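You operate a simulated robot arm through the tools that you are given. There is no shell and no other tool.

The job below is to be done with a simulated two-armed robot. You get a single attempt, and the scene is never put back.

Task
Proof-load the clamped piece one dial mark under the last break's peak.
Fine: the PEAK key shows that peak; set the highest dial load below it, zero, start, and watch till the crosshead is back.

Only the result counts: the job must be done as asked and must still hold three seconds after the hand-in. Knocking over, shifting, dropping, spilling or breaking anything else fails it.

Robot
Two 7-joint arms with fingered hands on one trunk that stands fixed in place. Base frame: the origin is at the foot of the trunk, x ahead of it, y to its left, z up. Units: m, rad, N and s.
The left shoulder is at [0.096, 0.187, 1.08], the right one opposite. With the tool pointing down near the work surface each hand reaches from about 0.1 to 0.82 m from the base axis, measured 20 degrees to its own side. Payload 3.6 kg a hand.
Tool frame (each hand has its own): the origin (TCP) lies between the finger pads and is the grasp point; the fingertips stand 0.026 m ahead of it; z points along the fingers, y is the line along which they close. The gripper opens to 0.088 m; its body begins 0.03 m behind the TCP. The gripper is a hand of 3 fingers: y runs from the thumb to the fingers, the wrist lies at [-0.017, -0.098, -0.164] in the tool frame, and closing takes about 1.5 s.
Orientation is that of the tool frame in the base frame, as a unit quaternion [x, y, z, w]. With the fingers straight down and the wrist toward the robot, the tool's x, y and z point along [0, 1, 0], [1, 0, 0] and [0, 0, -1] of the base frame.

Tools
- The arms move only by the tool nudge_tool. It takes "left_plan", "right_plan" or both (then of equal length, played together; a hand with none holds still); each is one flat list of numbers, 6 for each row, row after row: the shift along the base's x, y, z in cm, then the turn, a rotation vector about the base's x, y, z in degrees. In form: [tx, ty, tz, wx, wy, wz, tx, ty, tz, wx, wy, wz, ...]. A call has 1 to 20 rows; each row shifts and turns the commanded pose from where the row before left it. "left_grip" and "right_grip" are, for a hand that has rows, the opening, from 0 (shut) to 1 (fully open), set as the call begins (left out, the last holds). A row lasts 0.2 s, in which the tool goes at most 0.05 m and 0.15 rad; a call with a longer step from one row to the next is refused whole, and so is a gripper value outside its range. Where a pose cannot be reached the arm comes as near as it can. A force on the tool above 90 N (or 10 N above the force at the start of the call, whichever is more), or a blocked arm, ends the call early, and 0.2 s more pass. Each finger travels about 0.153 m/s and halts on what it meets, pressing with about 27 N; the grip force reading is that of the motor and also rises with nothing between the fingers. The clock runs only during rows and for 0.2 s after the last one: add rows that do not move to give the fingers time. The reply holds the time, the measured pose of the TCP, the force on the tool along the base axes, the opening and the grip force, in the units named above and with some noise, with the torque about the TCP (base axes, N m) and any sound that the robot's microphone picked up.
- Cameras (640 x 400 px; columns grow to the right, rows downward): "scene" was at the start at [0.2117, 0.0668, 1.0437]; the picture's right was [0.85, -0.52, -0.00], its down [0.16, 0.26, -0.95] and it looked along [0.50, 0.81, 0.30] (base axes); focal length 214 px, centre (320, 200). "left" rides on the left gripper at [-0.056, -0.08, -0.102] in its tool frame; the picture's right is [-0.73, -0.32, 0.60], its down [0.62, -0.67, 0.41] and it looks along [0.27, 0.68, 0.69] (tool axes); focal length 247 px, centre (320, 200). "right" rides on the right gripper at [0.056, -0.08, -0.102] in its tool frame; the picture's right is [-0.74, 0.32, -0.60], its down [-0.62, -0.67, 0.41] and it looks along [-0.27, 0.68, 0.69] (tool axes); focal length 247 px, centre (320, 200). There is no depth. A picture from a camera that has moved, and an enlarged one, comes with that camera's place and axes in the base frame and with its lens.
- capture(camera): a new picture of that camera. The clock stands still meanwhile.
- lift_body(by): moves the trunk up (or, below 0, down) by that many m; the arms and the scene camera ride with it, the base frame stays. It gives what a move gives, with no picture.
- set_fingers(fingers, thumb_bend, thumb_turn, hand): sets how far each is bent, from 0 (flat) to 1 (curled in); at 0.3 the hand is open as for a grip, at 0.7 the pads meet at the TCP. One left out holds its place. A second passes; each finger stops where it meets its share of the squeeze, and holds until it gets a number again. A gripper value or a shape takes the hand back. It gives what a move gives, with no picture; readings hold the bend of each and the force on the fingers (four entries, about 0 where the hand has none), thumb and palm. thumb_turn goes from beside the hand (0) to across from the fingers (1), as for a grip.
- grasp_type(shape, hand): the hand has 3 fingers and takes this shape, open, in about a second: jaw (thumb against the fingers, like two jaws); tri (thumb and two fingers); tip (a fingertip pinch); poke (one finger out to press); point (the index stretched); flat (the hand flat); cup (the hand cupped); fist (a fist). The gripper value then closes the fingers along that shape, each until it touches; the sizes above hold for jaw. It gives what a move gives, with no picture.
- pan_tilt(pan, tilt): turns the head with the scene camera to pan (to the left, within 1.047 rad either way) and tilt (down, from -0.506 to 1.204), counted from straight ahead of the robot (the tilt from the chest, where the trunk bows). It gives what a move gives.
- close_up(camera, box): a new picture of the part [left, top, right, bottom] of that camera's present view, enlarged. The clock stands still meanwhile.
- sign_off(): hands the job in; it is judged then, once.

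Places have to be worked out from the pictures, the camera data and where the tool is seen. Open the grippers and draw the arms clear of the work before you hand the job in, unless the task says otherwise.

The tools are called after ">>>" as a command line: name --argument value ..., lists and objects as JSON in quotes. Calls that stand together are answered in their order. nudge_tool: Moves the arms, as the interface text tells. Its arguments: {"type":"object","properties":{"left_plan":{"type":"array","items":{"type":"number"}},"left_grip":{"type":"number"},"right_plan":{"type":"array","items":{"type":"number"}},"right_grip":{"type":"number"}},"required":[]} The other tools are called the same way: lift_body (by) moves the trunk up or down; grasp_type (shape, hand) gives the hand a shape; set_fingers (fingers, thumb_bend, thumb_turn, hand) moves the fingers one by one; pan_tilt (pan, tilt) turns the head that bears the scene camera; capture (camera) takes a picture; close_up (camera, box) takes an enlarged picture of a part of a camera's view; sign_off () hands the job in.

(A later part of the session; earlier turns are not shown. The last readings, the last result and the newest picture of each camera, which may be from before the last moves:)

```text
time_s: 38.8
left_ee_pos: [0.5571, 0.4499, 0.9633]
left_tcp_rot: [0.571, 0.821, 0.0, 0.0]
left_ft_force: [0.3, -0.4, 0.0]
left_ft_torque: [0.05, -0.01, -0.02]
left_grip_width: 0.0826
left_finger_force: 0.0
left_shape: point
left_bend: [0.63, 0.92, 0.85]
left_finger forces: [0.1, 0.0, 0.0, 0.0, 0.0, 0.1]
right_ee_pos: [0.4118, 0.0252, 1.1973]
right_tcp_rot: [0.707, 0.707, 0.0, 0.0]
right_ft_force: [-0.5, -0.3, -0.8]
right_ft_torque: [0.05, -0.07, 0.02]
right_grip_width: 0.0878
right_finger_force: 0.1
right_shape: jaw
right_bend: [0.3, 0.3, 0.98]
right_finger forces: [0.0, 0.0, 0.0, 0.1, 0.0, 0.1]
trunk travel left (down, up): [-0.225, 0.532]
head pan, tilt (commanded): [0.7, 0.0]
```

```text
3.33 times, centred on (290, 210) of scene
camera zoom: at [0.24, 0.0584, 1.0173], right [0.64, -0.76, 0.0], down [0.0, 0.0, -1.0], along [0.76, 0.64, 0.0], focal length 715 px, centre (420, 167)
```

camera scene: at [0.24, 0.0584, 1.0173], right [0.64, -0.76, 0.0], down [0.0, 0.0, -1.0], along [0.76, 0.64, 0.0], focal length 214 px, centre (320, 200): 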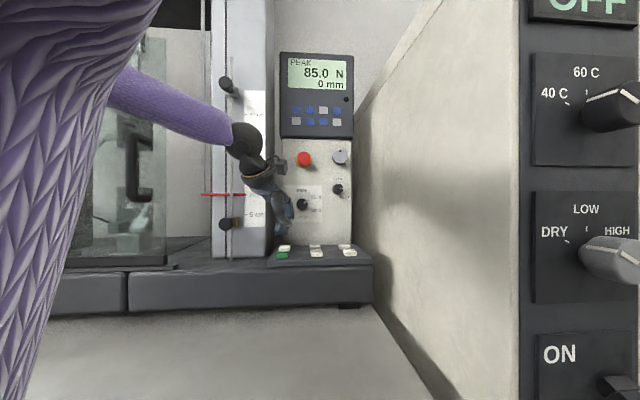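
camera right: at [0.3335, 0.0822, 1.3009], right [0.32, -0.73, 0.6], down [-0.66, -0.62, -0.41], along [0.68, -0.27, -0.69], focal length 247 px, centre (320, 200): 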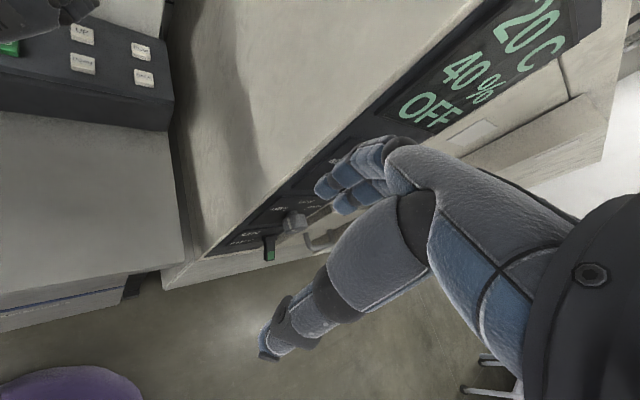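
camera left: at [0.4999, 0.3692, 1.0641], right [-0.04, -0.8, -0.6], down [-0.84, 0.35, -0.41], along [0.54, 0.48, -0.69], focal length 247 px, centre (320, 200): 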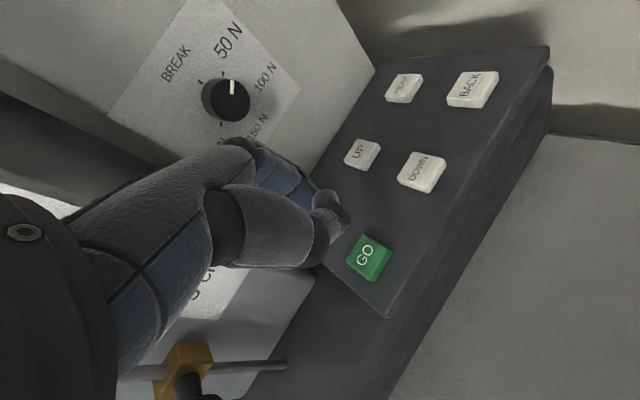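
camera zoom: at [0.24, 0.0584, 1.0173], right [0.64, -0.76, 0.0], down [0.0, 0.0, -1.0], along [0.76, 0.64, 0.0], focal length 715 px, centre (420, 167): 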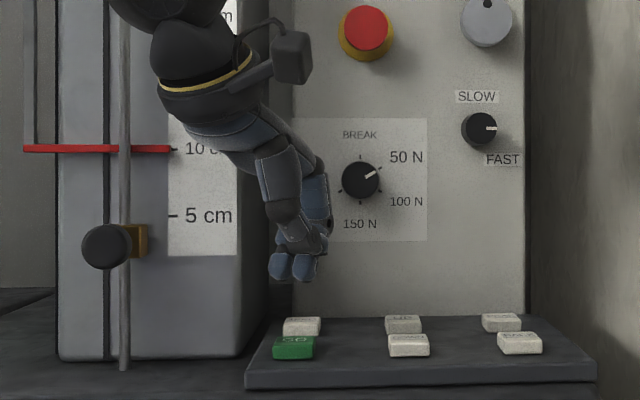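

The thumb got caught near the fingertips because it closed straight from jaw. I'll rise 5 cm, go via "poke" and then "point" to get the clean tucked shape again.

>>> nudge_tool --left_plan '[-0.5, -0.5, 2.5, 0, 0, 0, -0.5, -0.5, 2.5, 0, 0, 0]'

>>> grasp_type --hand "left" --shape "poke"

>>> grasp_type --hand "left" --shape "point"

>>> close_up --camera "left" --box '[200, 120, 420, 290]'

>>> close_up --camera "scene" --box '[230, 150, 350, 270]'

```text
time_s: 39.4
left_ee_pos: [0.5456, 0.4393, 1.013]
left_tcp_rot: [0.571, 0.821, 0.0, 0.0]
left_ft_force: [0.0, -0.1, 0.4]
left_ft_torque: [-0.01, 0.01, -0.01]
left_grip_width: 0.0826
left_finger_force: 0.0
left_shape: point
left_bend: [0.63, 0.92, 0.85]
left_finger forces: [0.0, 0.0, 0.0, 0.0, 0.0, 0.0]
right_ee_pos: [0.4112, 0.0247, 1.1984]
right_tcp_rot: [0.706, 0.708, 0.0, 0.0]
right_ft_force: [-0.4, 0.1, 0.5]
right_ft_torque: [0.02, -0.01, -0.01]
right_grip_width: 0.0878
right_finger_force: 0.0
right_shape: jaw
right_bend: [0.3, 0.3, 0.98]
right_finger forces: [0.1, 0.0, 0.0, 0.0, 0.0, 0.0]
trunk travel left (down, up): [-0.225, 0.532]
head pan, tilt (commanded): [0.7, 0.0]
```

```text
time_s: 40.2
left_ee_pos: [0.5468, 0.4397, 1.0132]
left_tcp_rot: [0.572, 0.82, 0.0, 0.0]
left_ft_force: [-0.4, -0.1, 0.0]
left_ft_torque: [-0.01, 0.01, -0.03]
left_grip_width: 0.0002
left_finger_force: 0.1
left_shape: poke
left_bend: [0.7, 0.92, 0.25]
left_finger forces: [0.0, 0.1, 0.1, 0.1, 0.0, 0.0]
right_ee_pos: [0.4118, 0.0264, 1.1979]
right_tcp_rot: [0.706, 0.708, 0.001, 0.001]
right_ft_force: [0.4, -0.3, -0.2]
right_ft_torque: [0.02, -0.01, -0.02]
right_grip_width: 0.0879
right_finger_force: 0.0
right_shape: jaw
right_bend: [0.3, 0.3, 0.98]
right_finger forces: [0.0, 0.0, 0.0, 0.0, 0.0, 0.0]
trunk travel left (down, up): [-0.225, 0.532]
head pan, tilt (commanded): [0.7, 0.0]
```

```text
time_s: 41.1
left_ee_pos: [0.5467, 0.44, 1.0138]
left_tcp_rot: [0.572, 0.82, 0.0, 0.001]
left_ft_force: [-0.2, 0.3, -0.2]
left_ft_torque: [-0.01, 0.0, -0.01]
left_grip_width: 0.0824
left_finger_force: 0.0
left_shape: point
left_bend: [0.7, 1.0, 0.83]
left_finger forces: [0.1, 0.0, 0.0, 0.0, 0.0, 0.1]
right_ee_pos: [0.4123, 0.026, 1.1986]
right_tcp_rot: [0.707, 0.707, 0.0, 0.0]
right_ft_force: [0.0, 0.4, 0.0]
right_ft_torque: [0.01, -0.01, -0.03]
right_grip_width: 0.0878
right_finger_force: 0.0
right_shape: jaw
right_bend: [0.3, 0.3, 0.98]
right_finger forces: [0.0, 0.0, 0.1, 0.1, 0.0, 0.0]
trunk travel left (down, up): [-0.225, 0.532]
head pan, tilt (commanded): [0.7, 0.0]
```

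```text
2.35 times, centred on (310, 205) of left
camera zoom: at [0.4897, 0.3588, 1.1146], right [-0.04, -0.8, -0.6], down [-0.84, 0.36, -0.41], along [0.54, 0.48, -0.69], focal length 581 px, centre (344, 188)
```

zoom: 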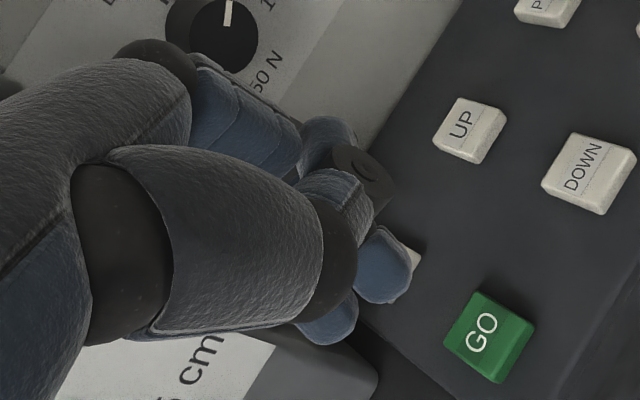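

```text
3.33 times, centred on (290, 210) of scene
camera zoom: at [0.2398, 0.0582, 1.0174], right [0.64, -0.76, 0.0], down [0.0, 0.0, -1.0], along [0.76, 0.64, 0.0], focal length 715 px, centre (420, 167)
```

zoom: 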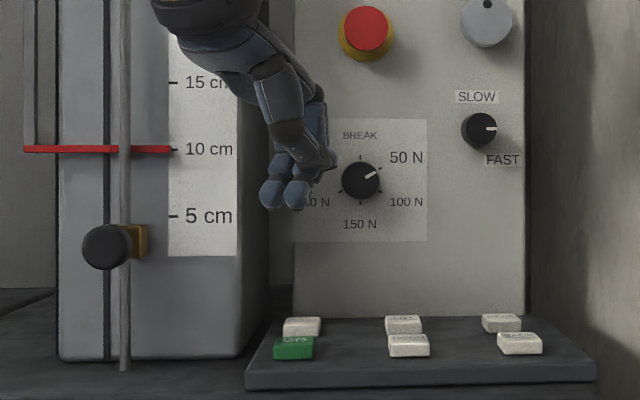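

The shape is clean again. Now down in front of the panel and forward to hover above ZERO (0.614, 0.497), tips about 2 cm above the key.

>>> nudge_tool --left_plan '[0, 0, -3.0, 0, 0, 0, 0, 0, -3.0, 0, 0, 0, 1.92, 1.73, -0.4, 0, 0, 0, 1.92, 1.73, -0.4, 0, 0, 0, 1.92, 1.72, -0.4, 0, 0, 0]'

>>> close_up --camera "left" --box '[200, 120, 420, 290]'

>>> close_up --camera "scene" --box '[230, 150, 350, 270]'

>>> close_up --camera "right" --box '[0, 0, 160, 100]'

```text
time_s: 42.4
left_ee_pos: [0.5979, 0.4816, 0.9433]
left_tcp_rot: [0.572, 0.82, -0.003, -0.002]
left_ft_force: [-45.0, -33.6, -5.5]
left_ft_torque: [2.63, -3.92, 2.51]
left_grip_width: 0.0824
left_finger_force: 0.1
left_shape: point
left_bend: [0.7, 1.0, 0.84]
left_finger forces: [0.1, 0.0, 0.0, 0.0, 0.1, 55.8]
right_ee_pos: [0.406, 0.0213, 1.1998]
right_tcp_rot: [0.707, 0.707, 0.004, 0.0]
right_ft_force: [0.0, 0.3, -0.5]
right_ft_torque: [0.0, 0.01, 0.01]
right_grip_width: 0.0876
right_finger_force: 0.1
right_shape: jaw
right_bend: [0.3, 0.3, 0.98]
right_finger forces: [0.0, 0.0, 0.1, 0.1, 0.0, 0.1]
trunk travel left (down, up): [-0.225, 0.532]
head pan, tilt (commanded): [0.7, 0.0]
```

```text
2.35 times, centred on (310, 205) of left
camera zoom: at [0.5425, 0.4021, 1.0446], right [-0.05, -0.8, -0.6], down [-0.84, 0.36, -0.41], along [0.54, 0.48, -0.69], focal length 581 px, centre (344, 188)
```

zoom: 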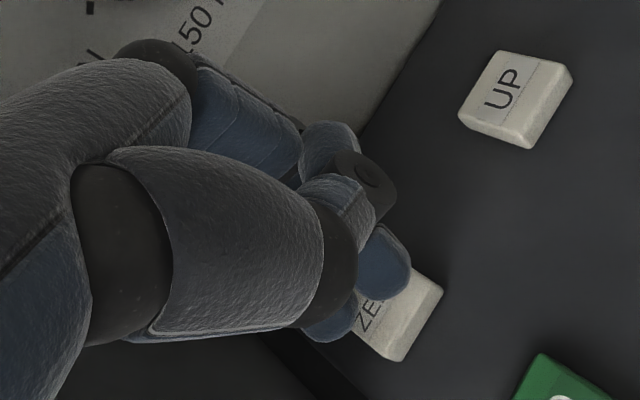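

```text
3.33 times, centred on (290, 210) of scene
camera zoom: at [0.2351, 0.0542, 1.0188], right [0.64, -0.76, 0.0], down [0.0, 0.0, -1.0], along [0.76, 0.64, 0.01], focal length 715 px, centre (420, 167)
```

zoom: 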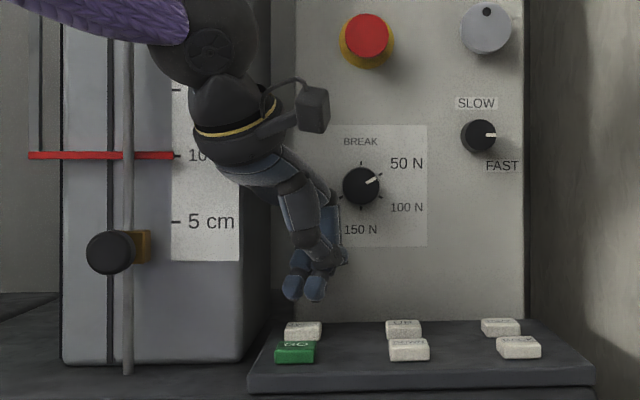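

```text
4.00 times, centred on (80, 50) of right
camera zoom: at [0.3271, 0.0769, 1.303], right [0.32, -0.74, 0.6], down [-0.66, -0.62, -0.42], along [0.68, -0.26, -0.69], focal length 988 px, centre (1280, 800)
```

zoom: 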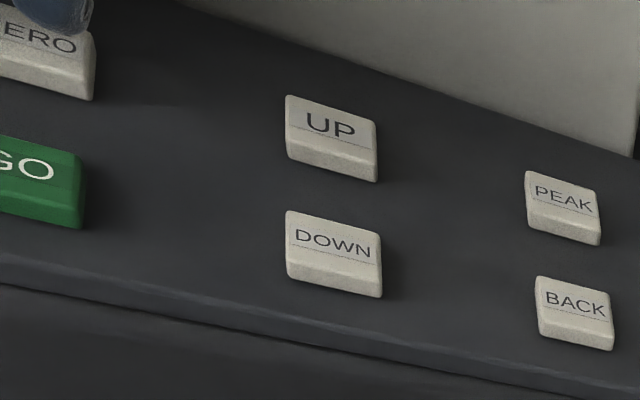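

The palm is pressing on the scale column (56 N) – I must back off immediately along the same line.

>>> nudge_tool --left_plan '[-1.92, -1.72, 0.4, 0, 0, 0, -1.92, -1.73, 0.4, 0, 0, 0]'

>>> capture --camera "scene"

>>> close_up --camera "scene" --box '[200, 130, 360, 270]'

```text
time_s: 43.0
left_ee_pos: [0.5674, 0.4549, 0.9501]
left_tcp_rot: [0.572, 0.82, 0.0, 0.002]
left_ft_force: [0.6, -0.1, 0.0]
left_ft_torque: [0.04, 0.02, 0.02]
left_grip_width: 0.0827
left_finger_force: 0.0
left_shape: point
left_bend: [0.7, 1.0, 0.84]
left_finger forces: [0.1, 0.0, 0.0, 0.1, 0.1, 0.0]
right_ee_pos: [0.412, 0.0258, 1.1983]
right_tcp_rot: [0.707, 0.707, 0.001, 0.001]
right_ft_force: [0.2, 0.8, -0.3]
right_ft_torque: [-0.02, 0.03, 0.03]
right_grip_width: 0.0877
right_finger_force: 0.1
right_shape: jaw
right_bend: [0.3, 0.3, 0.98]
right_finger forces: [0.0, 0.0, 0.1, 0.1, 0.0, 0.1]
trunk travel left (down, up): [-0.225, 0.532]
head pan, tilt (commanded): [0.7, 0.0]
```

```text
taken
camera scene: at [0.2402, 0.0585, 1.0174], right [0.64, -0.76, 0.0], down [0.0, 0.0, -1.0], along [0.76, 0.64, 0.0], focal length 214 px, centre (320, 200)
```

scene: 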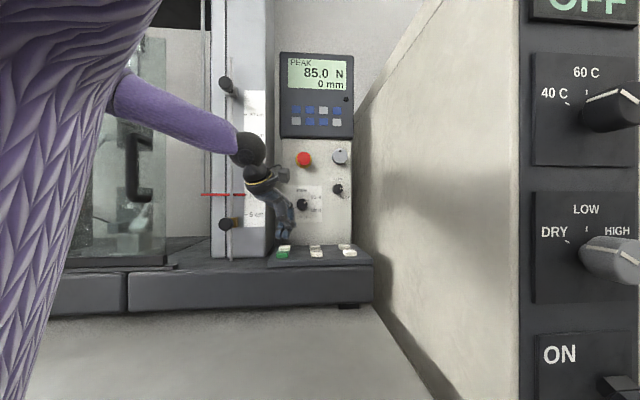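

```text
2.86 times, centred on (280, 200) of scene
camera zoom: at [0.2402, 0.0585, 1.0174], right [0.64, -0.76, 0.0], down [0.0, 0.0, -1.0], along [0.76, 0.64, 0.0], focal length 613 px, centre (434, 200)
```

zoom: 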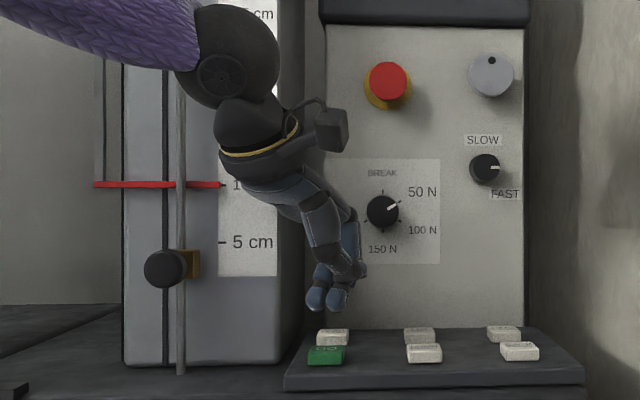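

Force is gone and nothing moved (keys, pointer, and column look the same). The column front stands at about d=0.75 m along the normal, so for ZERO I need the hand pitched forward with the palm staying in front of the column. I'll back out, yaw to 45° and pitch the fingers 40° forward.

>>> nudge_tool --left_plan '[-1.8, -1.8, 2.0, 0, 0, 0, -1.8, -1.8, 2.0, 0, 0, 0, 0, 0, 0, 0, 0, 8.3, 0, 0, 0, 0, 0, 8.3, 0, 0, 0, 0, 0, 8.4, 0, 0, 0, 5.657, -5.657, 0, 0, 0, 0, 5.657, -5.657, 0, 0, 0, 0, 5.657, -5.657, 0, 0, 0, 0, 5.657, -5.657, 0, 0, 0, 0, 5.657, -5.657, 0]'

>>> capture --camera "scene"

>>> capture --camera "left"

```text
time_s: 45.1
left_ee_pos: [0.5298, 0.418, 0.9919]
left_tcp_rot: [0.359, 0.868, 0.316, 0.133]
left_ft_force: [-0.1, 0.5, 0.4]
left_ft_torque: [0.04, -0.01, 0.01]
left_grip_width: 0.0825
left_finger_force: 0.0
left_shape: point
left_bend: [0.7, 1.0, 0.84]
left_finger forces: [0.0, 0.0, 0.0, 0.0, 0.1, 0.1]
right_ee_pos: [0.4116, 0.026, 1.1982]
right_tcp_rot: [0.706, 0.708, -0.001, -0.001]
right_ft_force: [0.5, -0.1, -0.2]
right_ft_torque: [0.0, -0.02, -0.02]
right_grip_width: 0.0878
right_finger_force: 0.1
right_shape: jaw
right_bend: [0.3, 0.3, 0.98]
right_finger forces: [0.1, 0.1, 0.2, 0.0, 0.1, 0.1]
trunk travel left (down, up): [-0.225, 0.532]
head pan, tilt (commanded): [0.7, 0.0]
```

```text
taken
camera scene: at [0.24, 0.0583, 1.0173], right [0.64, -0.76, 0.0], down [0.0, 0.0, -1.0], along [0.76, 0.64, 0.0], focal length 214 px, centre (320, 200)
```

scene: 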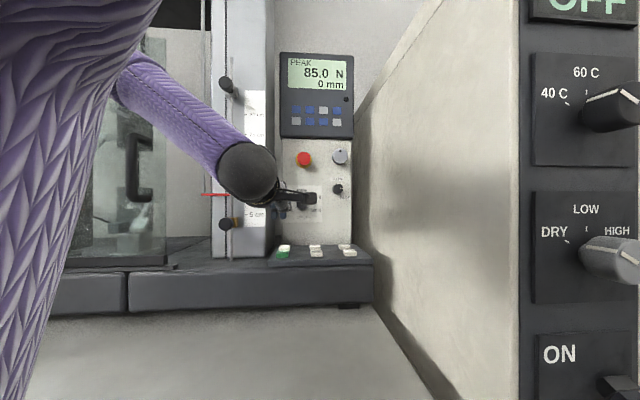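

```text
taken
camera left: at [0.4795, 0.2897, 1.016], right [0.62, -0.42, -0.66], down [-0.61, 0.27, -0.75], along [0.49, 0.87, -0.09], focal length 247 px, centre (320, 200)
```

left: 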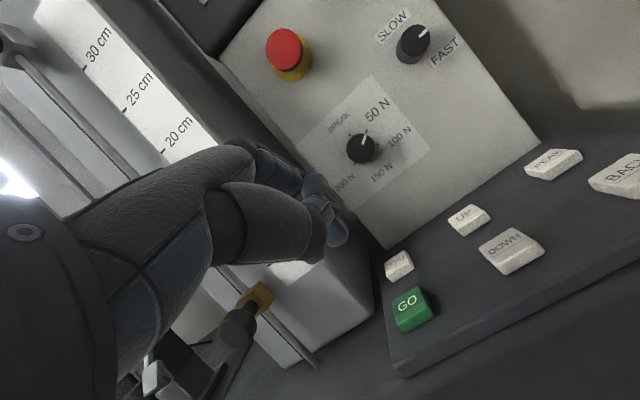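

The pitched posture is reached, and I can see all keys and the column in the wrist view. I'll advance in two careful stages toward ZERO, watching the force.

>>> nudge_tool --left_plan '[2.3, 2.0, -1.2, 0, 0, 0, 2.3, 2.0, -1.2, 0, 0, 0]'

>>> capture --camera "left"

>>> close_up --camera "scene" --box '[200, 130, 360, 270]'

>>> close_up --camera "right" --box '[0, 0, 160, 100]'

```text
time_s: 45.8
left_ee_pos: [0.5748, 0.4598, 0.9668]
left_tcp_rot: [0.359, 0.868, 0.316, 0.132]
left_ft_force: [-0.4, 0.1, 0.1]
left_ft_torque: [0.01, 0.0, 0.01]
left_grip_width: 0.0827
left_finger_force: 0.1
left_shape: point
left_bend: [0.7, 1.0, 0.84]
left_finger forces: [0.1, 0.0, 0.1, 0.0, 0.1, 0.0]
right_ee_pos: [0.4116, 0.0262, 1.1978]
right_tcp_rot: [0.706, 0.708, -0.001, 0.0]
right_ft_force: [0.4, 0.3, 0.6]
right_ft_torque: [0.02, 0.02, -0.03]
right_grip_width: 0.0877
right_finger_force: 0.1
right_shape: jaw
right_bend: [0.3, 0.3, 0.98]
right_finger forces: [0.0, 0.0, 0.0, 0.1, 0.0, 0.0]
trunk travel left (down, up): [-0.225, 0.532]
head pan, tilt (commanded): [0.7, 0.0]
```

```text
taken
camera left: at [0.525, 0.3301, 0.9924], right [0.62, -0.42, -0.66], down [-0.61, 0.27, -0.74], along [0.49, 0.87, -0.09], focal length 247 px, centre (320, 200)
```

left: 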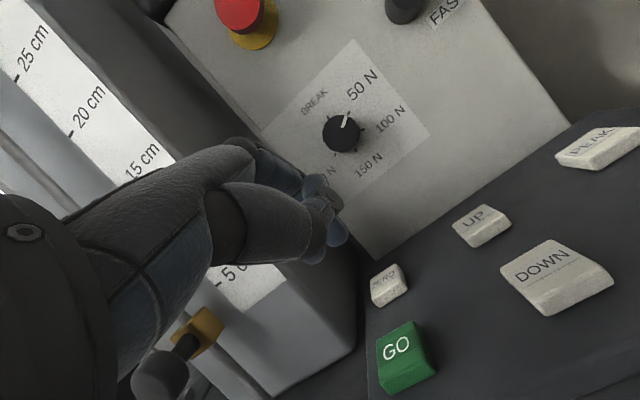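

```text
2.86 times, centred on (280, 200) of scene
camera zoom: at [0.24, 0.0584, 1.0174], right [0.64, -0.76, 0.0], down [0.0, 0.0, -1.0], along [0.76, 0.64, 0.0], focal length 613 px, centre (434, 200)
```

zoom: 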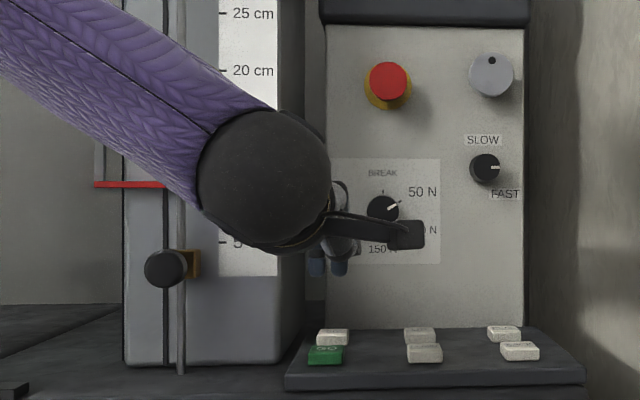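

```text
4.00 times, centred on (80, 50) of right
camera zoom: at [0.3333, 0.0823, 1.301], right [0.32, -0.73, 0.6], down [-0.66, -0.62, -0.41], along [0.68, -0.27, -0.69], focal length 988 px, centre (1280, 800)
```

zoom: 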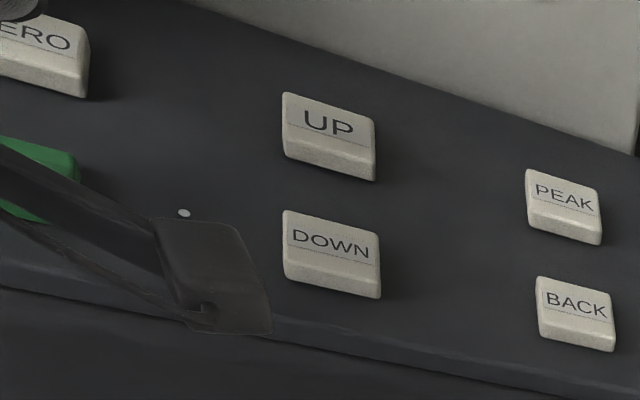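

ZERO triangulates to the same place again, and there's no contact. I'll advance the remaining 3.4 cm while lowering to ~3 cm above the key.

>>> nudge_tool --left_plan '[1.3, 1.1, -1.5, 0, 0, 0, 1.3, 1.1, -1.5, 0, 0, 0]'

>>> capture --camera "left"

>>> close_up --camera "scene" --box '[240, 170, 360, 270]'

>>> close_up --camera "right" --box '[0, 0, 160, 100]'

```text
time_s: 46.4
left_ee_pos: [0.6004, 0.48, 0.9361]
left_tcp_rot: [0.358, 0.869, 0.316, 0.132]
left_ft_force: [0.1, -0.4, -1.3]
left_ft_torque: [0.0, -0.04, -0.01]
left_grip_width: 0.0827
left_finger_force: 0.0
left_shape: point
left_bend: [0.7, 1.0, 0.84]
left_finger forces: [0.1, 0.0, 0.0, 0.1, 0.0, 0.0]
right_ee_pos: [0.4119, 0.0252, 1.1984]
right_tcp_rot: [0.706, 0.709, 0.0, 0.0]
right_ft_force: [0.4, -0.3, 0.2]
right_ft_torque: [-0.01, -0.02, 0.01]
right_grip_width: 0.0876
right_finger_force: 0.0
right_shape: jaw
right_bend: [0.3, 0.3, 0.98]
right_finger forces: [0.1, 0.0, 0.0, 0.0, 0.1, 0.0]
trunk travel left (down, up): [-0.225, 0.532]
head pan, tilt (commanded): [0.7, 0.0]
```

```text
taken
camera left: at [0.5517, 0.3518, 0.9613], right [0.62, -0.42, -0.66], down [-0.61, 0.27, -0.74], along [0.49, 0.87, -0.09], focal length 247 px, centre (320, 200)
```

left: 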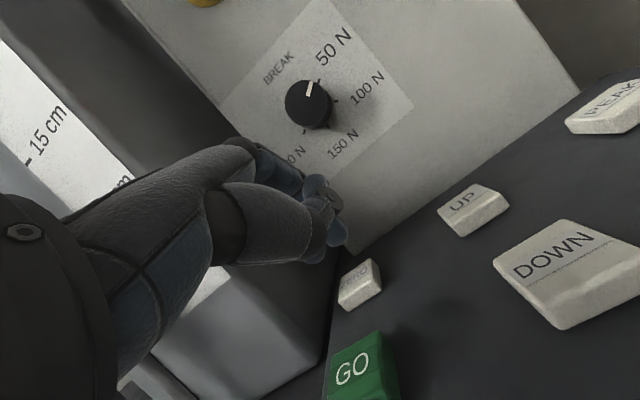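

```text
4.00 times, centred on (300, 220) of scene
camera zoom: at [0.2399, 0.0584, 1.0174], right [0.64, -0.76, 0.0], down [0.0, 0.0, -1.0], along [0.76, 0.64, 0.0], focal length 858 px, centre (400, 120)
```

zoom: 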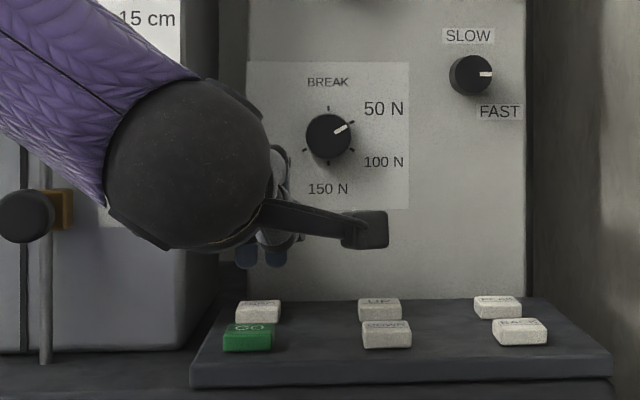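

```text
4.00 times, centred on (80, 50) of right
camera zoom: at [0.3333, 0.0822, 1.301], right [0.32, -0.73, 0.6], down [-0.66, -0.62, -0.41], along [0.68, -0.27, -0.69], focal length 988 px, centre (1280, 800)
```

zoom: 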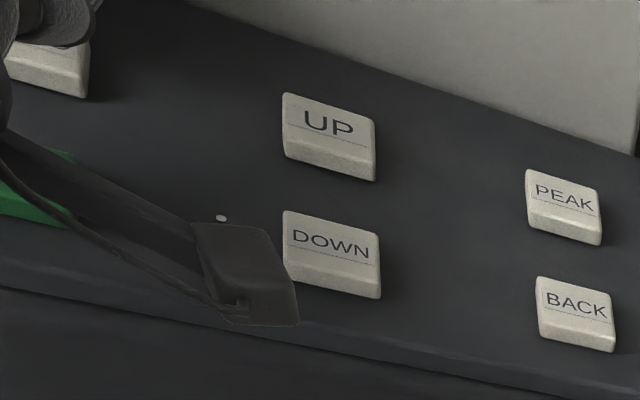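

The fingertips are laterally centred above ZERO with ~2 cm to go. I'll lower 1.6 cm, then press in small steps.

>>> nudge_tool --left_plan '[0, 0, -0.8, 0, 0, 0, 0, 0, -0.8, 0, 0, 0]'

>>> close_up --camera "left" --box '[230, 170, 430, 310]'

>>> close_up --camera "scene" --box '[260, 200, 340, 260]'

```text
time_s: 47.0
left_ee_pos: [0.602, 0.4796, 0.9193]
left_tcp_rot: [0.359, 0.868, 0.316, 0.132]
left_ft_force: [-0.1, -0.5, 1.4]
left_ft_torque: [0.01, 0.0, 0.01]
left_grip_width: 0.0826
left_finger_force: 0.2
left_shape: point
left_bend: [0.7, 1.0, 0.84]
left_finger forces: [0.0, 0.1, 0.1, 0.0, 0.0, 0.0]
right_ee_pos: [0.4119, 0.0264, 1.1986]
right_tcp_rot: [0.707, 0.707, 0.0, 0.0]
right_ft_force: [0.4, 0.6, 0.2]
right_ft_torque: [-0.02, -0.03, 0.02]
right_grip_width: 0.0877
right_finger_force: 0.1
right_shape: jaw
right_bend: [0.3, 0.3, 0.98]
right_finger forces: [0.0, 0.0, 0.0, 0.0, 0.0, 0.1]
trunk travel left (down, up): [-0.225, 0.532]
head pan, tilt (commanded): [0.7, 0.0]
```

```text
2.86 times, centred on (330, 240) of left
camera zoom: at [0.5512, 0.3515, 0.9452], right [0.62, -0.42, -0.66], down [-0.61, 0.27, -0.74], along [0.49, 0.87, -0.09], focal length 706 px, centre (291, 86)
```

zoom: 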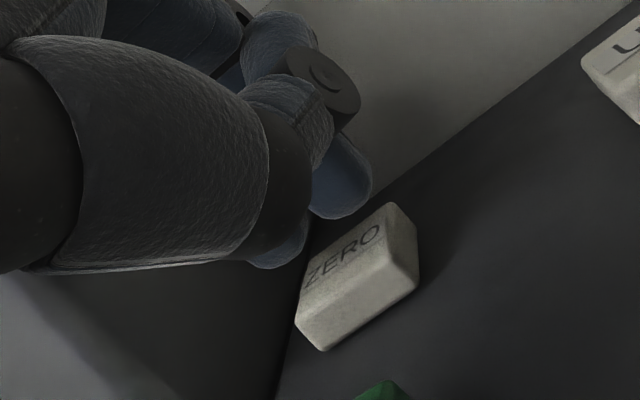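

```text
6.67 times, centred on (300, 230) of scene
camera zoom: at [0.2398, 0.0583, 1.0174], right [0.64, -0.76, 0.0], down [0.0, 0.0, -1.0], along [0.76, 0.64, 0.0], focal length 1430 px, centre (453, 0)
```

zoom: 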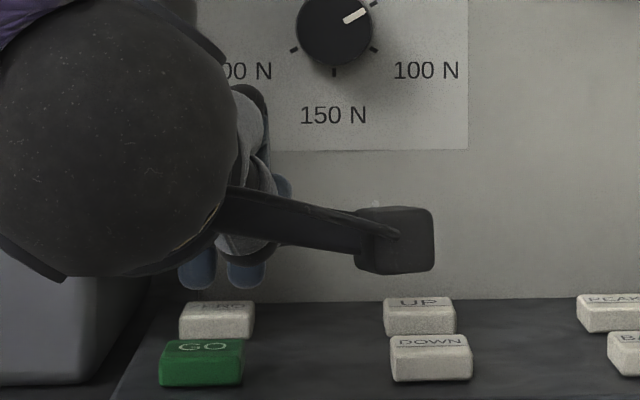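

Tips are ~0.8 cm above ZERO and slightly toward its back edge. I'll shift 4 mm toward the robot and press down in small steps.

>>> nudge_tool --left_plan '[-0.3, -0.3, -0.2, 0, 0, 0, 0, 0, -0.3, 0, 0, 0, 0, 0, -0.3, 0, 0, 0]'

>>> close_up --camera "scene" --box '[260, 40, 380, 270]'

>>> close_up --camera "left" --box '[230, 170, 430, 310]'

```text
time_s: 47.8
left_ee_pos: [0.5992, 0.4767, 0.9114]
left_tcp_rot: [0.359, 0.868, 0.316, 0.133]
left_ft_force: [-0.4, 0.0, -0.2]
left_ft_torque: [-0.02, 0.01, -0.02]
left_grip_width: 0.0826
left_finger_force: 0.1
left_shape: point
left_bend: [0.7, 1.0, 0.84]
left_finger forces: [0.0, 0.0, 0.1, 0.1, 0.0, 0.0]
right_ee_pos: [0.4108, 0.0256, 1.1984]
right_tcp_rot: [0.707, 0.707, 0.0, 0.0]
right_ft_force: [-0.2, 0.0, -0.4]
right_ft_torque: [0.04, 0.03, -0.04]
right_grip_width: 0.0877
right_finger_force: 0.2
right_shape: jaw
right_bend: [0.3, 0.3, 0.98]
right_finger forces: [0.0, 0.0, 0.1, 0.0, 0.0, 0.0]
trunk travel left (down, up): [-0.225, 0.532]
head pan, tilt (commanded): [0.7, 0.0]
```

```text
1.74 times, centred on (320, 155) of scene
camera zoom: at [0.2398, 0.0583, 1.0174], right [0.64, -0.76, 0.0], down [0.0, 0.0, -1.0], along [0.76, 0.64, 0.0], focal length 373 px, centre (320, 278)
```

zoom: 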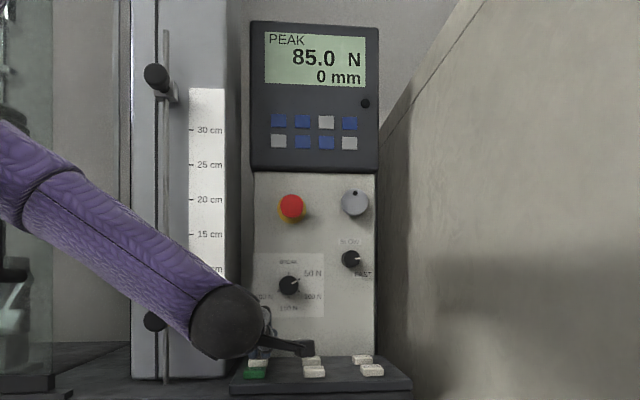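

```text
2.86 times, centred on (330, 240) of left
camera zoom: at [0.5486, 0.3489, 0.9377], right [0.62, -0.42, -0.66], down [-0.61, 0.27, -0.74], along [0.49, 0.87, -0.09], focal length 706 px, centre (291, 86)
```

zoom: 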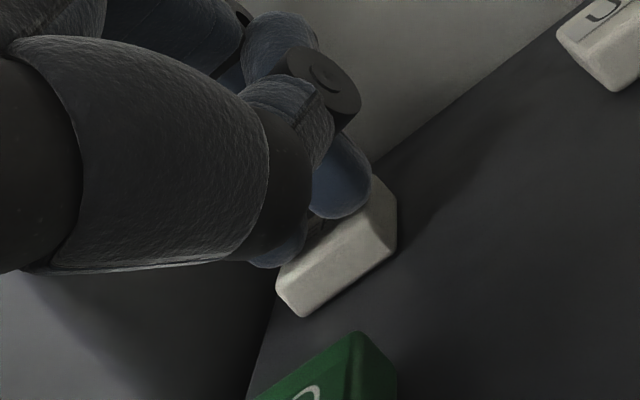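

No contact yet; tips are right at ZERO's top. I'll press a bit further in 2.5 mm steps.

>>> nudge_tool --left_plan '[0, 0, -0.25, 0, 0, 0, 0, 0, -0.25, 0, 0, 0]'

>>> close_up --camera "scene" --box '[275, 45, 365, 101]'

>>> close_up --camera "left" --box '[230, 170, 430, 310]'

```text
time_s: 48.4
left_ee_pos: [0.5996, 0.4784, 0.9093]
left_tcp_rot: [0.358, 0.868, 0.316, 0.133]
left_ft_force: [0.0, -0.8, 1.9]
left_ft_torque: [0.04, -0.03, -0.03]
left_grip_width: 0.0823
left_finger_force: 0.1
left_shape: point
left_bend: [0.7, 1.0, 0.84]
left_finger forces: [0.6, 1.3, 0.0, 0.0, 0.0, 0.2]
right_ee_pos: [0.4133, 0.0263, 1.1986]
right_tcp_rot: [0.706, 0.708, 0.0, 0.001]
right_ft_force: [0.6, -0.4, 0.2]
right_ft_torque: [0.0, 0.01, 0.0]
right_grip_width: 0.0877
right_finger_force: 0.0
right_shape: jaw
right_bend: [0.3, 0.3, 0.98]
right_finger forces: [0.0, 0.0, 0.0, 0.1, 0.1, 0.1]
trunk travel left (down, up): [-0.225, 0.532]
head pan, tilt (commanded): [0.7, 0.0]
heard: click
```

```text
7.11 times, centred on (320, 73) of scene
camera zoom: at [0.2396, 0.0581, 1.0175], right [0.64, -0.76, 0.0], down [0.0, 0.0, -1.0], along [0.76, 0.64, 0.0], focal length 1525 px, centre (320, 1103)
```

zoom: 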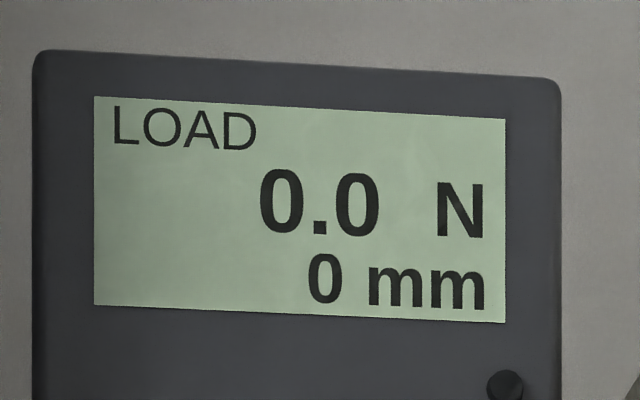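

```text
2.86 times, centred on (330, 240) of left
camera zoom: at [0.5484, 0.3487, 0.9332], right [0.62, -0.42, -0.66], down [-0.61, 0.27, -0.74], along [0.49, 0.87, -0.09], focal length 706 px, centre (291, 86)
```

zoom: 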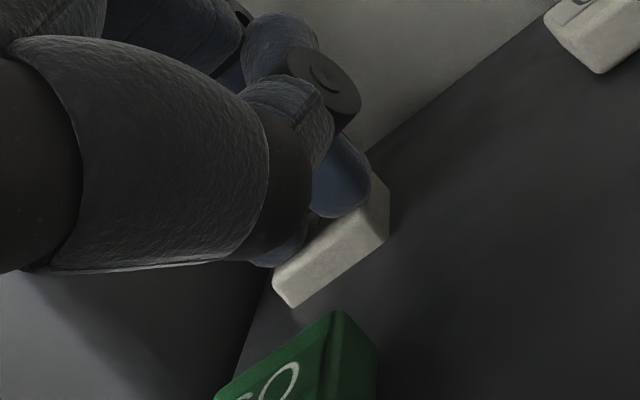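

A click, and the display now reads LOAD 0.0 N, 0 mm – zeroed. I'll lift off, step back above GO, and check the machine before starting.

>>> nudge_tool --left_plan '[0, 0, 1.5, 0, 0, 0, 0, 0, 2.0, 0, 0, 0, -2.3, -2.3, 0, 0, 0, 0, -2.3, -2.3, 0, 0, 0, 0]'

>>> pan_tilt --pan 0.95 --tilt 0.0

>>> capture --camera "scene"

>>> capture --camera "left"

```text
time_s: 49.4
left_ee_pos: [0.5529, 0.4312, 0.9444]
left_tcp_rot: [0.358, 0.869, 0.316, 0.132]
left_ft_force: [-0.2, 1.0, 0.0]
left_ft_torque: [-0.01, 0.0, 0.0]
left_grip_width: 0.0828
left_finger_force: 0.0
left_shape: point
left_bend: [0.7, 1.0, 0.84]
left_finger forces: [0.0, 0.0, 0.0, 0.1, 0.1, 0.0]
right_ee_pos: [0.4117, 0.0253, 1.1984]
right_tcp_rot: [0.707, 0.707, 0.0, 0.0]
right_ft_force: [-0.8, 0.1, -0.5]
right_ft_torque: [0.01, -0.01, -0.05]
right_grip_width: 0.0874
right_finger_force: 0.0
right_shape: jaw
right_bend: [0.3, 0.3, 0.98]
right_finger forces: [0.0, 0.0, 0.0, 0.1, 0.1, 0.1]
trunk travel left (down, up): [-0.225, 0.532]
head pan, tilt (commanded): [0.7, 0.0]
```

```text
time_s: 50.1
left_ee_pos: [0.5544, 0.4313, 0.9425]
left_tcp_rot: [0.359, 0.868, 0.316, 0.132]
left_ft_force: [0.7, -0.5, 0.0]
left_ft_torque: [0.0, 0.0, 0.0]
left_grip_width: 0.0826
left_finger_force: 0.0
left_shape: point
left_bend: [0.7, 1.0, 0.84]
left_finger forces: [0.1, 0.1, 0.1, 0.0, 0.0, 0.0]
right_ee_pos: [0.413, 0.026, 1.1985]
right_tcp_rot: [0.706, 0.708, 0.0, 0.0]
right_ft_force: [-0.3, 0.0, -0.1]
right_ft_torque: [0.01, 0.0, -0.02]
right_grip_width: 0.0877
right_finger_force: 0.0
right_shape: jaw
right_bend: [0.3, 0.3, 0.98]
right_finger forces: [0.1, 0.0, 0.0, 0.1, 0.0, 0.0]
trunk travel left (down, up): [-0.225, 0.532]
head pan, tilt (commanded): [0.949, 0.0]
```

```text
taken
camera scene: at [0.2234, 0.0734, 1.0174], right [0.81, -0.58, 0.0], down [0.0, 0.0, -1.0], along [0.58, 0.81, 0.0], focal length 214 px, centre (320, 200)
```

scene: 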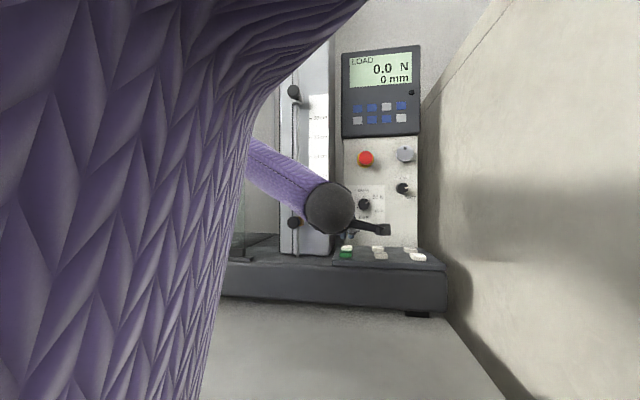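

```text
taken
camera left: at [0.5031, 0.3016, 0.9683], right [0.62, -0.42, -0.66], down [-0.61, 0.27, -0.74], along [0.49, 0.87, -0.09], focal length 247 px, centre (320, 200)
```

left: 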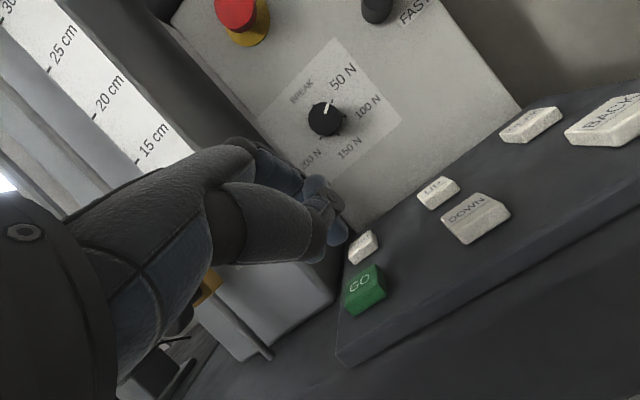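

GO lies right under the tips per the wrist view; the arm blocks the left side of the head view. I'll turn the head back to see the display and lower to ~2 cm above GO.

>>> pan_tilt --pan 0.7 --tilt 0.0

>>> nudge_tool --left_plan '[0, 0, -0.8, 0, 0, 0, 0, 0, -0.8, 0, 0, 0]'

>>> close_up --camera "left" --box '[230, 170, 430, 310]'

>>> close_up --camera "scene" --box '[250, 190, 350, 270]'

>>> close_up --camera "right" --box '[0, 0, 120, 75]'

```text
time_s: 50.9
left_ee_pos: [0.5525, 0.4308, 0.9429]
left_tcp_rot: [0.359, 0.868, 0.316, 0.133]
left_ft_force: [-0.3, 0.6, 0.1]
left_ft_torque: [0.0, -0.01, 0.01]
left_grip_width: 0.0829
left_finger_force: 0.2
left_shape: point
left_bend: [0.7, 1.0, 0.84]
left_finger forces: [0.0, 0.0, 0.1, 0.0, 0.0, 0.0]
right_ee_pos: [0.4118, 0.0262, 1.1977]
right_tcp_rot: [0.707, 0.708, 0.001, 0.0]
right_ft_force: [0.1, 0.7, -0.6]
right_ft_torque: [0.02, 0.02, 0.0]
right_grip_width: 0.0876
right_finger_force: 0.0
right_shape: jaw
right_bend: [0.3, 0.3, 0.98]
right_finger forces: [0.0, 0.0, 0.0, 0.0, 0.0, 0.0]
trunk travel left (down, up): [-0.225, 0.532]
head pan, tilt (commanded): [0.7, 0.0]
```

```text
time_s: 51.5
left_ee_pos: [0.5543, 0.4319, 0.926]
left_tcp_rot: [0.358, 0.868, 0.317, 0.132]
left_ft_force: [-0.6, 0.5, -0.5]
left_ft_torque: [0.01, -0.01, -0.02]
left_grip_width: 0.0826
left_finger_force: 0.0
left_shape: point
left_bend: [0.7, 1.0, 0.84]
left_finger forces: [0.0, 0.0, 0.0, 0.1, 0.0, 0.0]
right_ee_pos: [0.4121, 0.0261, 1.1974]
right_tcp_rot: [0.706, 0.708, 0.0, 0.0]
right_ft_force: [0.4, 0.9, -0.4]
right_ft_torque: [0.01, 0.0, -0.04]
right_grip_width: 0.0877
right_finger_force: 0.1
right_shape: jaw
right_bend: [0.3, 0.3, 0.98]
right_finger forces: [0.0, 0.0, 0.0, 0.0, 0.0, 0.0]
trunk travel left (down, up): [-0.225, 0.532]
head pan, tilt (commanded): [0.7, 0.0]
```

```text
2.86 times, centred on (330, 240) of left
camera zoom: at [0.5031, 0.3028, 0.9514], right [0.62, -0.42, -0.66], down [-0.61, 0.27, -0.74], along [0.49, 0.87, -0.09], focal length 706 px, centre (291, 86)
```

zoom: 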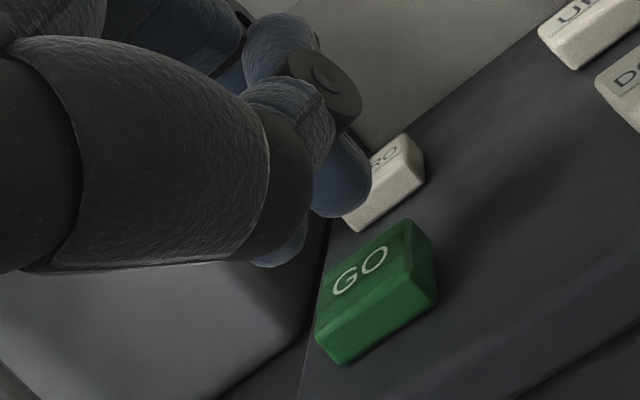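

```text
5.00 times, centred on (300, 230) of scene
camera zoom: at [0.2399, 0.0583, 1.0174], right [0.64, -0.76, 0.0], down [0.0, 0.0, -1.0], along [0.76, 0.64, 0.0], focal length 1072 px, centre (420, 50)
```

zoom: 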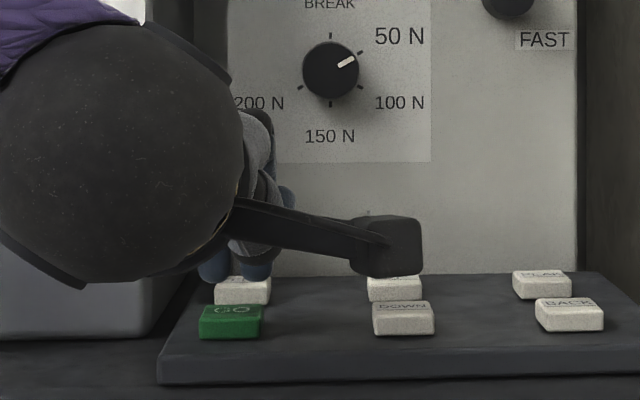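

```text
5.33 times, centred on (60, 38) of right
camera zoom: at [0.3332, 0.0821, 1.3011], right [0.32, -0.73, 0.6], down [-0.66, -0.62, -0.41], along [0.68, -0.27, -0.69], focal length 1317 px, centre (1707, 1067)
```

zoom: 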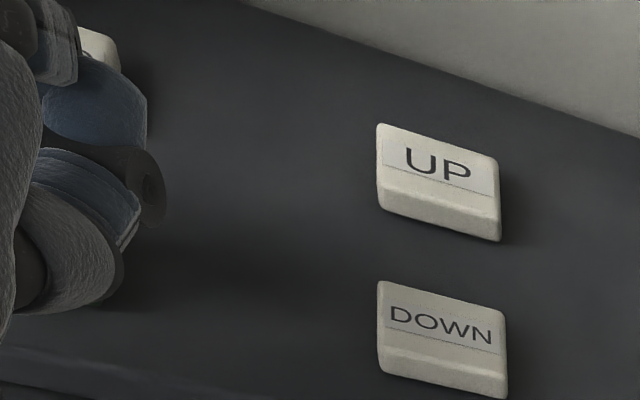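

Alignment over GO matches the one that worked on ZERO. I'll lower another 0.9 cm, still just above the key.

>>> nudge_tool --left_plan '[0, 0, -0.5, 0, 0, 0, 0, 0, -0.4, 0, 0, 0]'

>>> close_up --camera "left" --box '[230, 170, 430, 310]'

>>> close_up --camera "scene" --box '[250, 190, 350, 270]'

```text
time_s: 52.1
left_ee_pos: [0.5531, 0.432, 0.9169]
left_tcp_rot: [0.358, 0.869, 0.316, 0.132]
left_ft_force: [-0.6, -0.9, -1.4]
left_ft_torque: [0.01, 0.02, -0.01]
left_grip_width: 0.0825
left_finger_force: 0.1
left_shape: point
left_bend: [0.7, 1.0, 0.84]
left_finger forces: [0.0, 0.0, 0.0, 0.0, 0.1, 0.0]
right_ee_pos: [0.4121, 0.0265, 1.198]
right_tcp_rot: [0.707, 0.708, 0.0, 0.0]
right_ft_force: [-0.1, -0.2, 0.0]
right_ft_torque: [0.0, 0.0, -0.01]
right_grip_width: 0.0877
right_finger_force: 0.1
right_shape: jaw
right_bend: [0.3, 0.3, 0.98]
right_finger forces: [0.0, 0.0, 0.1, 0.0, 0.1, 0.1]
trunk travel left (down, up): [-0.225, 0.532]
head pan, tilt (commanded): [0.7, 0.0]
```

```text
2.86 times, centred on (330, 240) of left
camera zoom: at [0.5022, 0.3028, 0.943], right [0.62, -0.42, -0.66], down [-0.61, 0.27, -0.74], along [0.49, 0.87, -0.09], focal length 706 px, centre (291, 86)
```

zoom: 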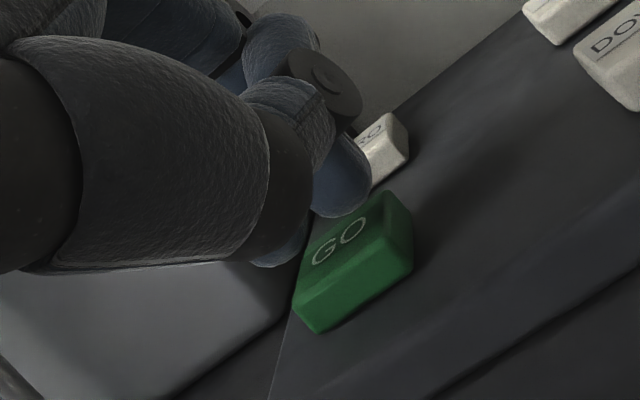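

```text
5.00 times, centred on (300, 230) of scene
camera zoom: at [0.2398, 0.0582, 1.0174], right [0.64, -0.76, 0.0], down [0.0, 0.0, -1.0], along [0.76, 0.64, 0.0], focal length 1072 px, centre (420, 50)
```

zoom: 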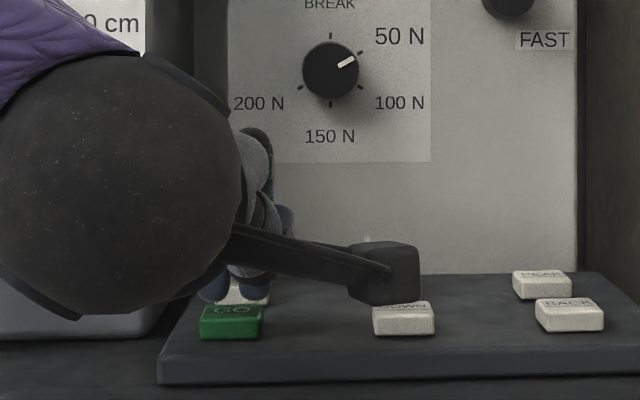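

Tips are ~0.8 cm above GO and centred. I'll press in small steps.

>>> nudge_tool --left_plan '[0, 0, -0.3, 0, 0, 0, 0, 0, -0.3, 0, 0, 0, 0, 0, -0.2, 0, 0, 0]'

>>> close_up --camera "scene" --box '[260, 40, 380, 270]'

```text
time_s: 52.9
left_ee_pos: [0.5518, 0.4312, 0.9103]
left_tcp_rot: [0.358, 0.868, 0.317, 0.132]
left_ft_force: [-0.4, -0.7, 1.6]
left_ft_torque: [0.01, -0.04, 0.02]
left_grip_width: 0.0826
left_finger_force: 0.1
left_shape: point
left_bend: [0.7, 1.0, 0.84]
left_finger forces: [0.4, 0.5, 0.1, 0.1, 0.0, 0.2]
right_ee_pos: [0.412, 0.0259, 1.1986]
right_tcp_rot: [0.707, 0.707, -0.001, 0.0]
right_ft_force: [0.1, 0.2, 0.4]
right_ft_torque: [-0.02, 0.02, -0.01]
right_grip_width: 0.088
right_finger_force: 0.1
right_shape: jaw
right_bend: [0.3, 0.3, 0.98]
right_finger forces: [0.0, 0.0, 0.0, 0.0, 0.1, 0.1]
trunk travel left (down, up): [-0.225, 0.532]
head pan, tilt (commanded): [0.7, 0.0]
```

```text
1.74 times, centred on (320, 155) of scene
camera zoom: at [0.2397, 0.0582, 1.0175], right [0.64, -0.76, 0.0], down [0.0, 0.0, -1.0], along [0.76, 0.64, 0.0], focal length 373 px, centre (320, 278)
```

zoom: 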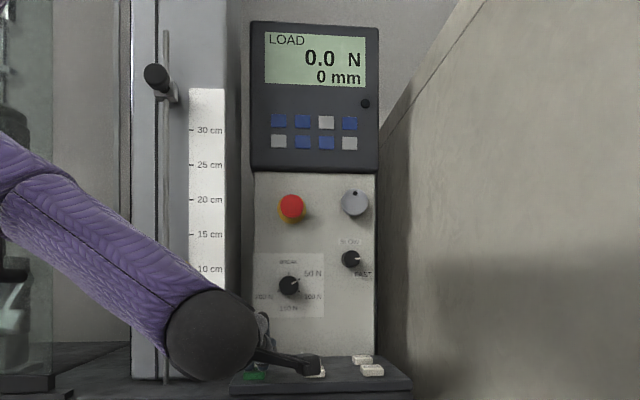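

Contact has begun (≈1.6 N on the fingertips) but no click yet. I'll press 2 mm more.

>>> nudge_tool --left_plan '[0, 0, -0.2, 0, 0, 0]'

>>> close_up --camera "scene" --box '[260, 40, 380, 270]'

```text
time_s: 53.3
left_ee_pos: [0.5516, 0.4312, 0.9076]
left_tcp_rot: [0.358, 0.868, 0.317, 0.133]
left_ft_force: [-0.1, 0.2, 1.9]
left_ft_torque: [0.06, -0.03, 0.0]
left_grip_width: 0.0825
left_finger_force: 0.1
left_shape: point
left_bend: [0.7, 1.0, 0.84]
left_finger forces: [0.6, 1.1, 0.0, 0.1, 0.0, 0.0]
right_ee_pos: [0.4104, 0.0265, 1.1984]
right_tcp_rot: [0.706, 0.708, -0.001, 0.0]
right_ft_force: [0.0, 1.0, 0.2]
right_ft_torque: [-0.01, -0.01, 0.02]
right_grip_width: 0.0877
right_finger_force: 0.0
right_shape: jaw
right_bend: [0.3, 0.3, 0.98]
right_finger forces: [0.1, 0.0, 0.0, 0.0, 0.0, 0.1]
trunk travel left (down, up): [-0.225, 0.532]
head pan, tilt (commanded): [0.7, 0.0]
heard: click
```

```text
1.74 times, centred on (320, 155) of scene
camera zoom: at [0.2396, 0.0581, 1.0175], right [0.64, -0.76, 0.0], down [0.0, 0.0, -1.0], along [0.76, 0.64, 0.0], focal length 373 px, centre (320, 278)
```

zoom: 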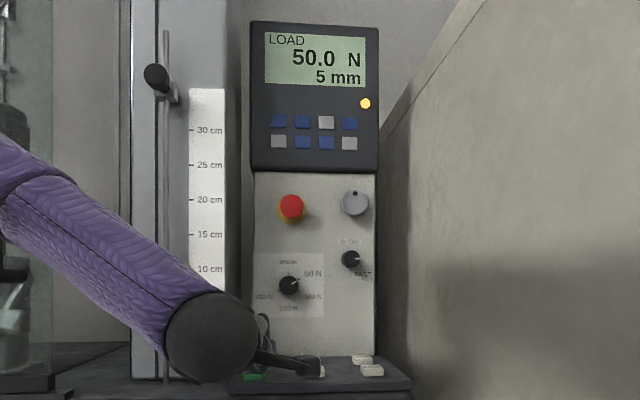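

The run started: lamp lit, load at 50.0 N, 5 mm. I'll lift straight off GO and retreat while watching the run.

>>> nudge_tool --left_plan '[0, 0, 1.5, 0, 0, 0, 0, 0, 2.5, 0, 0, 0, -2.0, -2.0, 2.0, 0, 0, 0]'

>>> capture --camera "scene"

```text
time_s: 54.1
left_ee_pos: [0.5317, 0.4108, 0.9673]
left_tcp_rot: [0.358, 0.869, 0.316, 0.131]
left_ft_force: [-0.1, -0.3, -0.3]
left_ft_torque: [0.01, 0.02, -0.01]
left_grip_width: 0.0826
left_finger_force: 0.0
left_shape: point
left_bend: [0.7, 1.0, 0.84]
left_finger forces: [0.0, 0.1, 0.1, 0.0, 0.0, 0.0]
right_ee_pos: [0.4114, 0.0253, 1.1979]
right_tcp_rot: [0.707, 0.707, 0.0, 0.0]
right_ft_force: [0.2, 0.4, -0.4]
right_ft_torque: [0.01, 0.0, 0.04]
right_grip_width: 0.0877
right_finger_force: 0.0
right_shape: jaw
right_bend: [0.3, 0.3, 0.98]
right_finger forces: [0.1, 0.0, 0.0, 0.1, 0.0, 0.2]
trunk travel left (down, up): [-0.225, 0.532]
head pan, tilt (commanded): [0.7, 0.0]
```

```text
taken
camera scene: at [0.2396, 0.0579, 1.0175], right [0.64, -0.76, 0.0], down [0.0, 0.0, -1.0], along [0.76, 0.64, 0.0], focal length 214 px, centre (320, 200)
```

scene: 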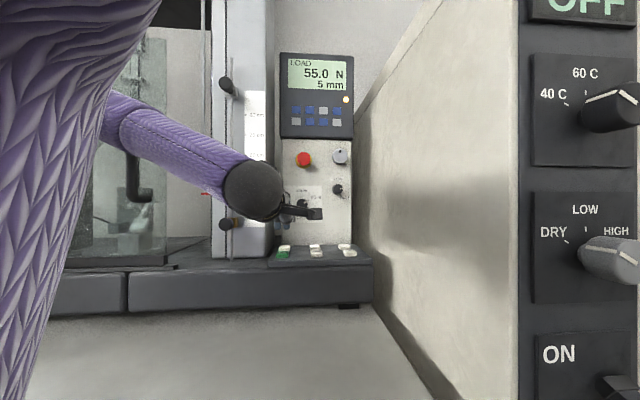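

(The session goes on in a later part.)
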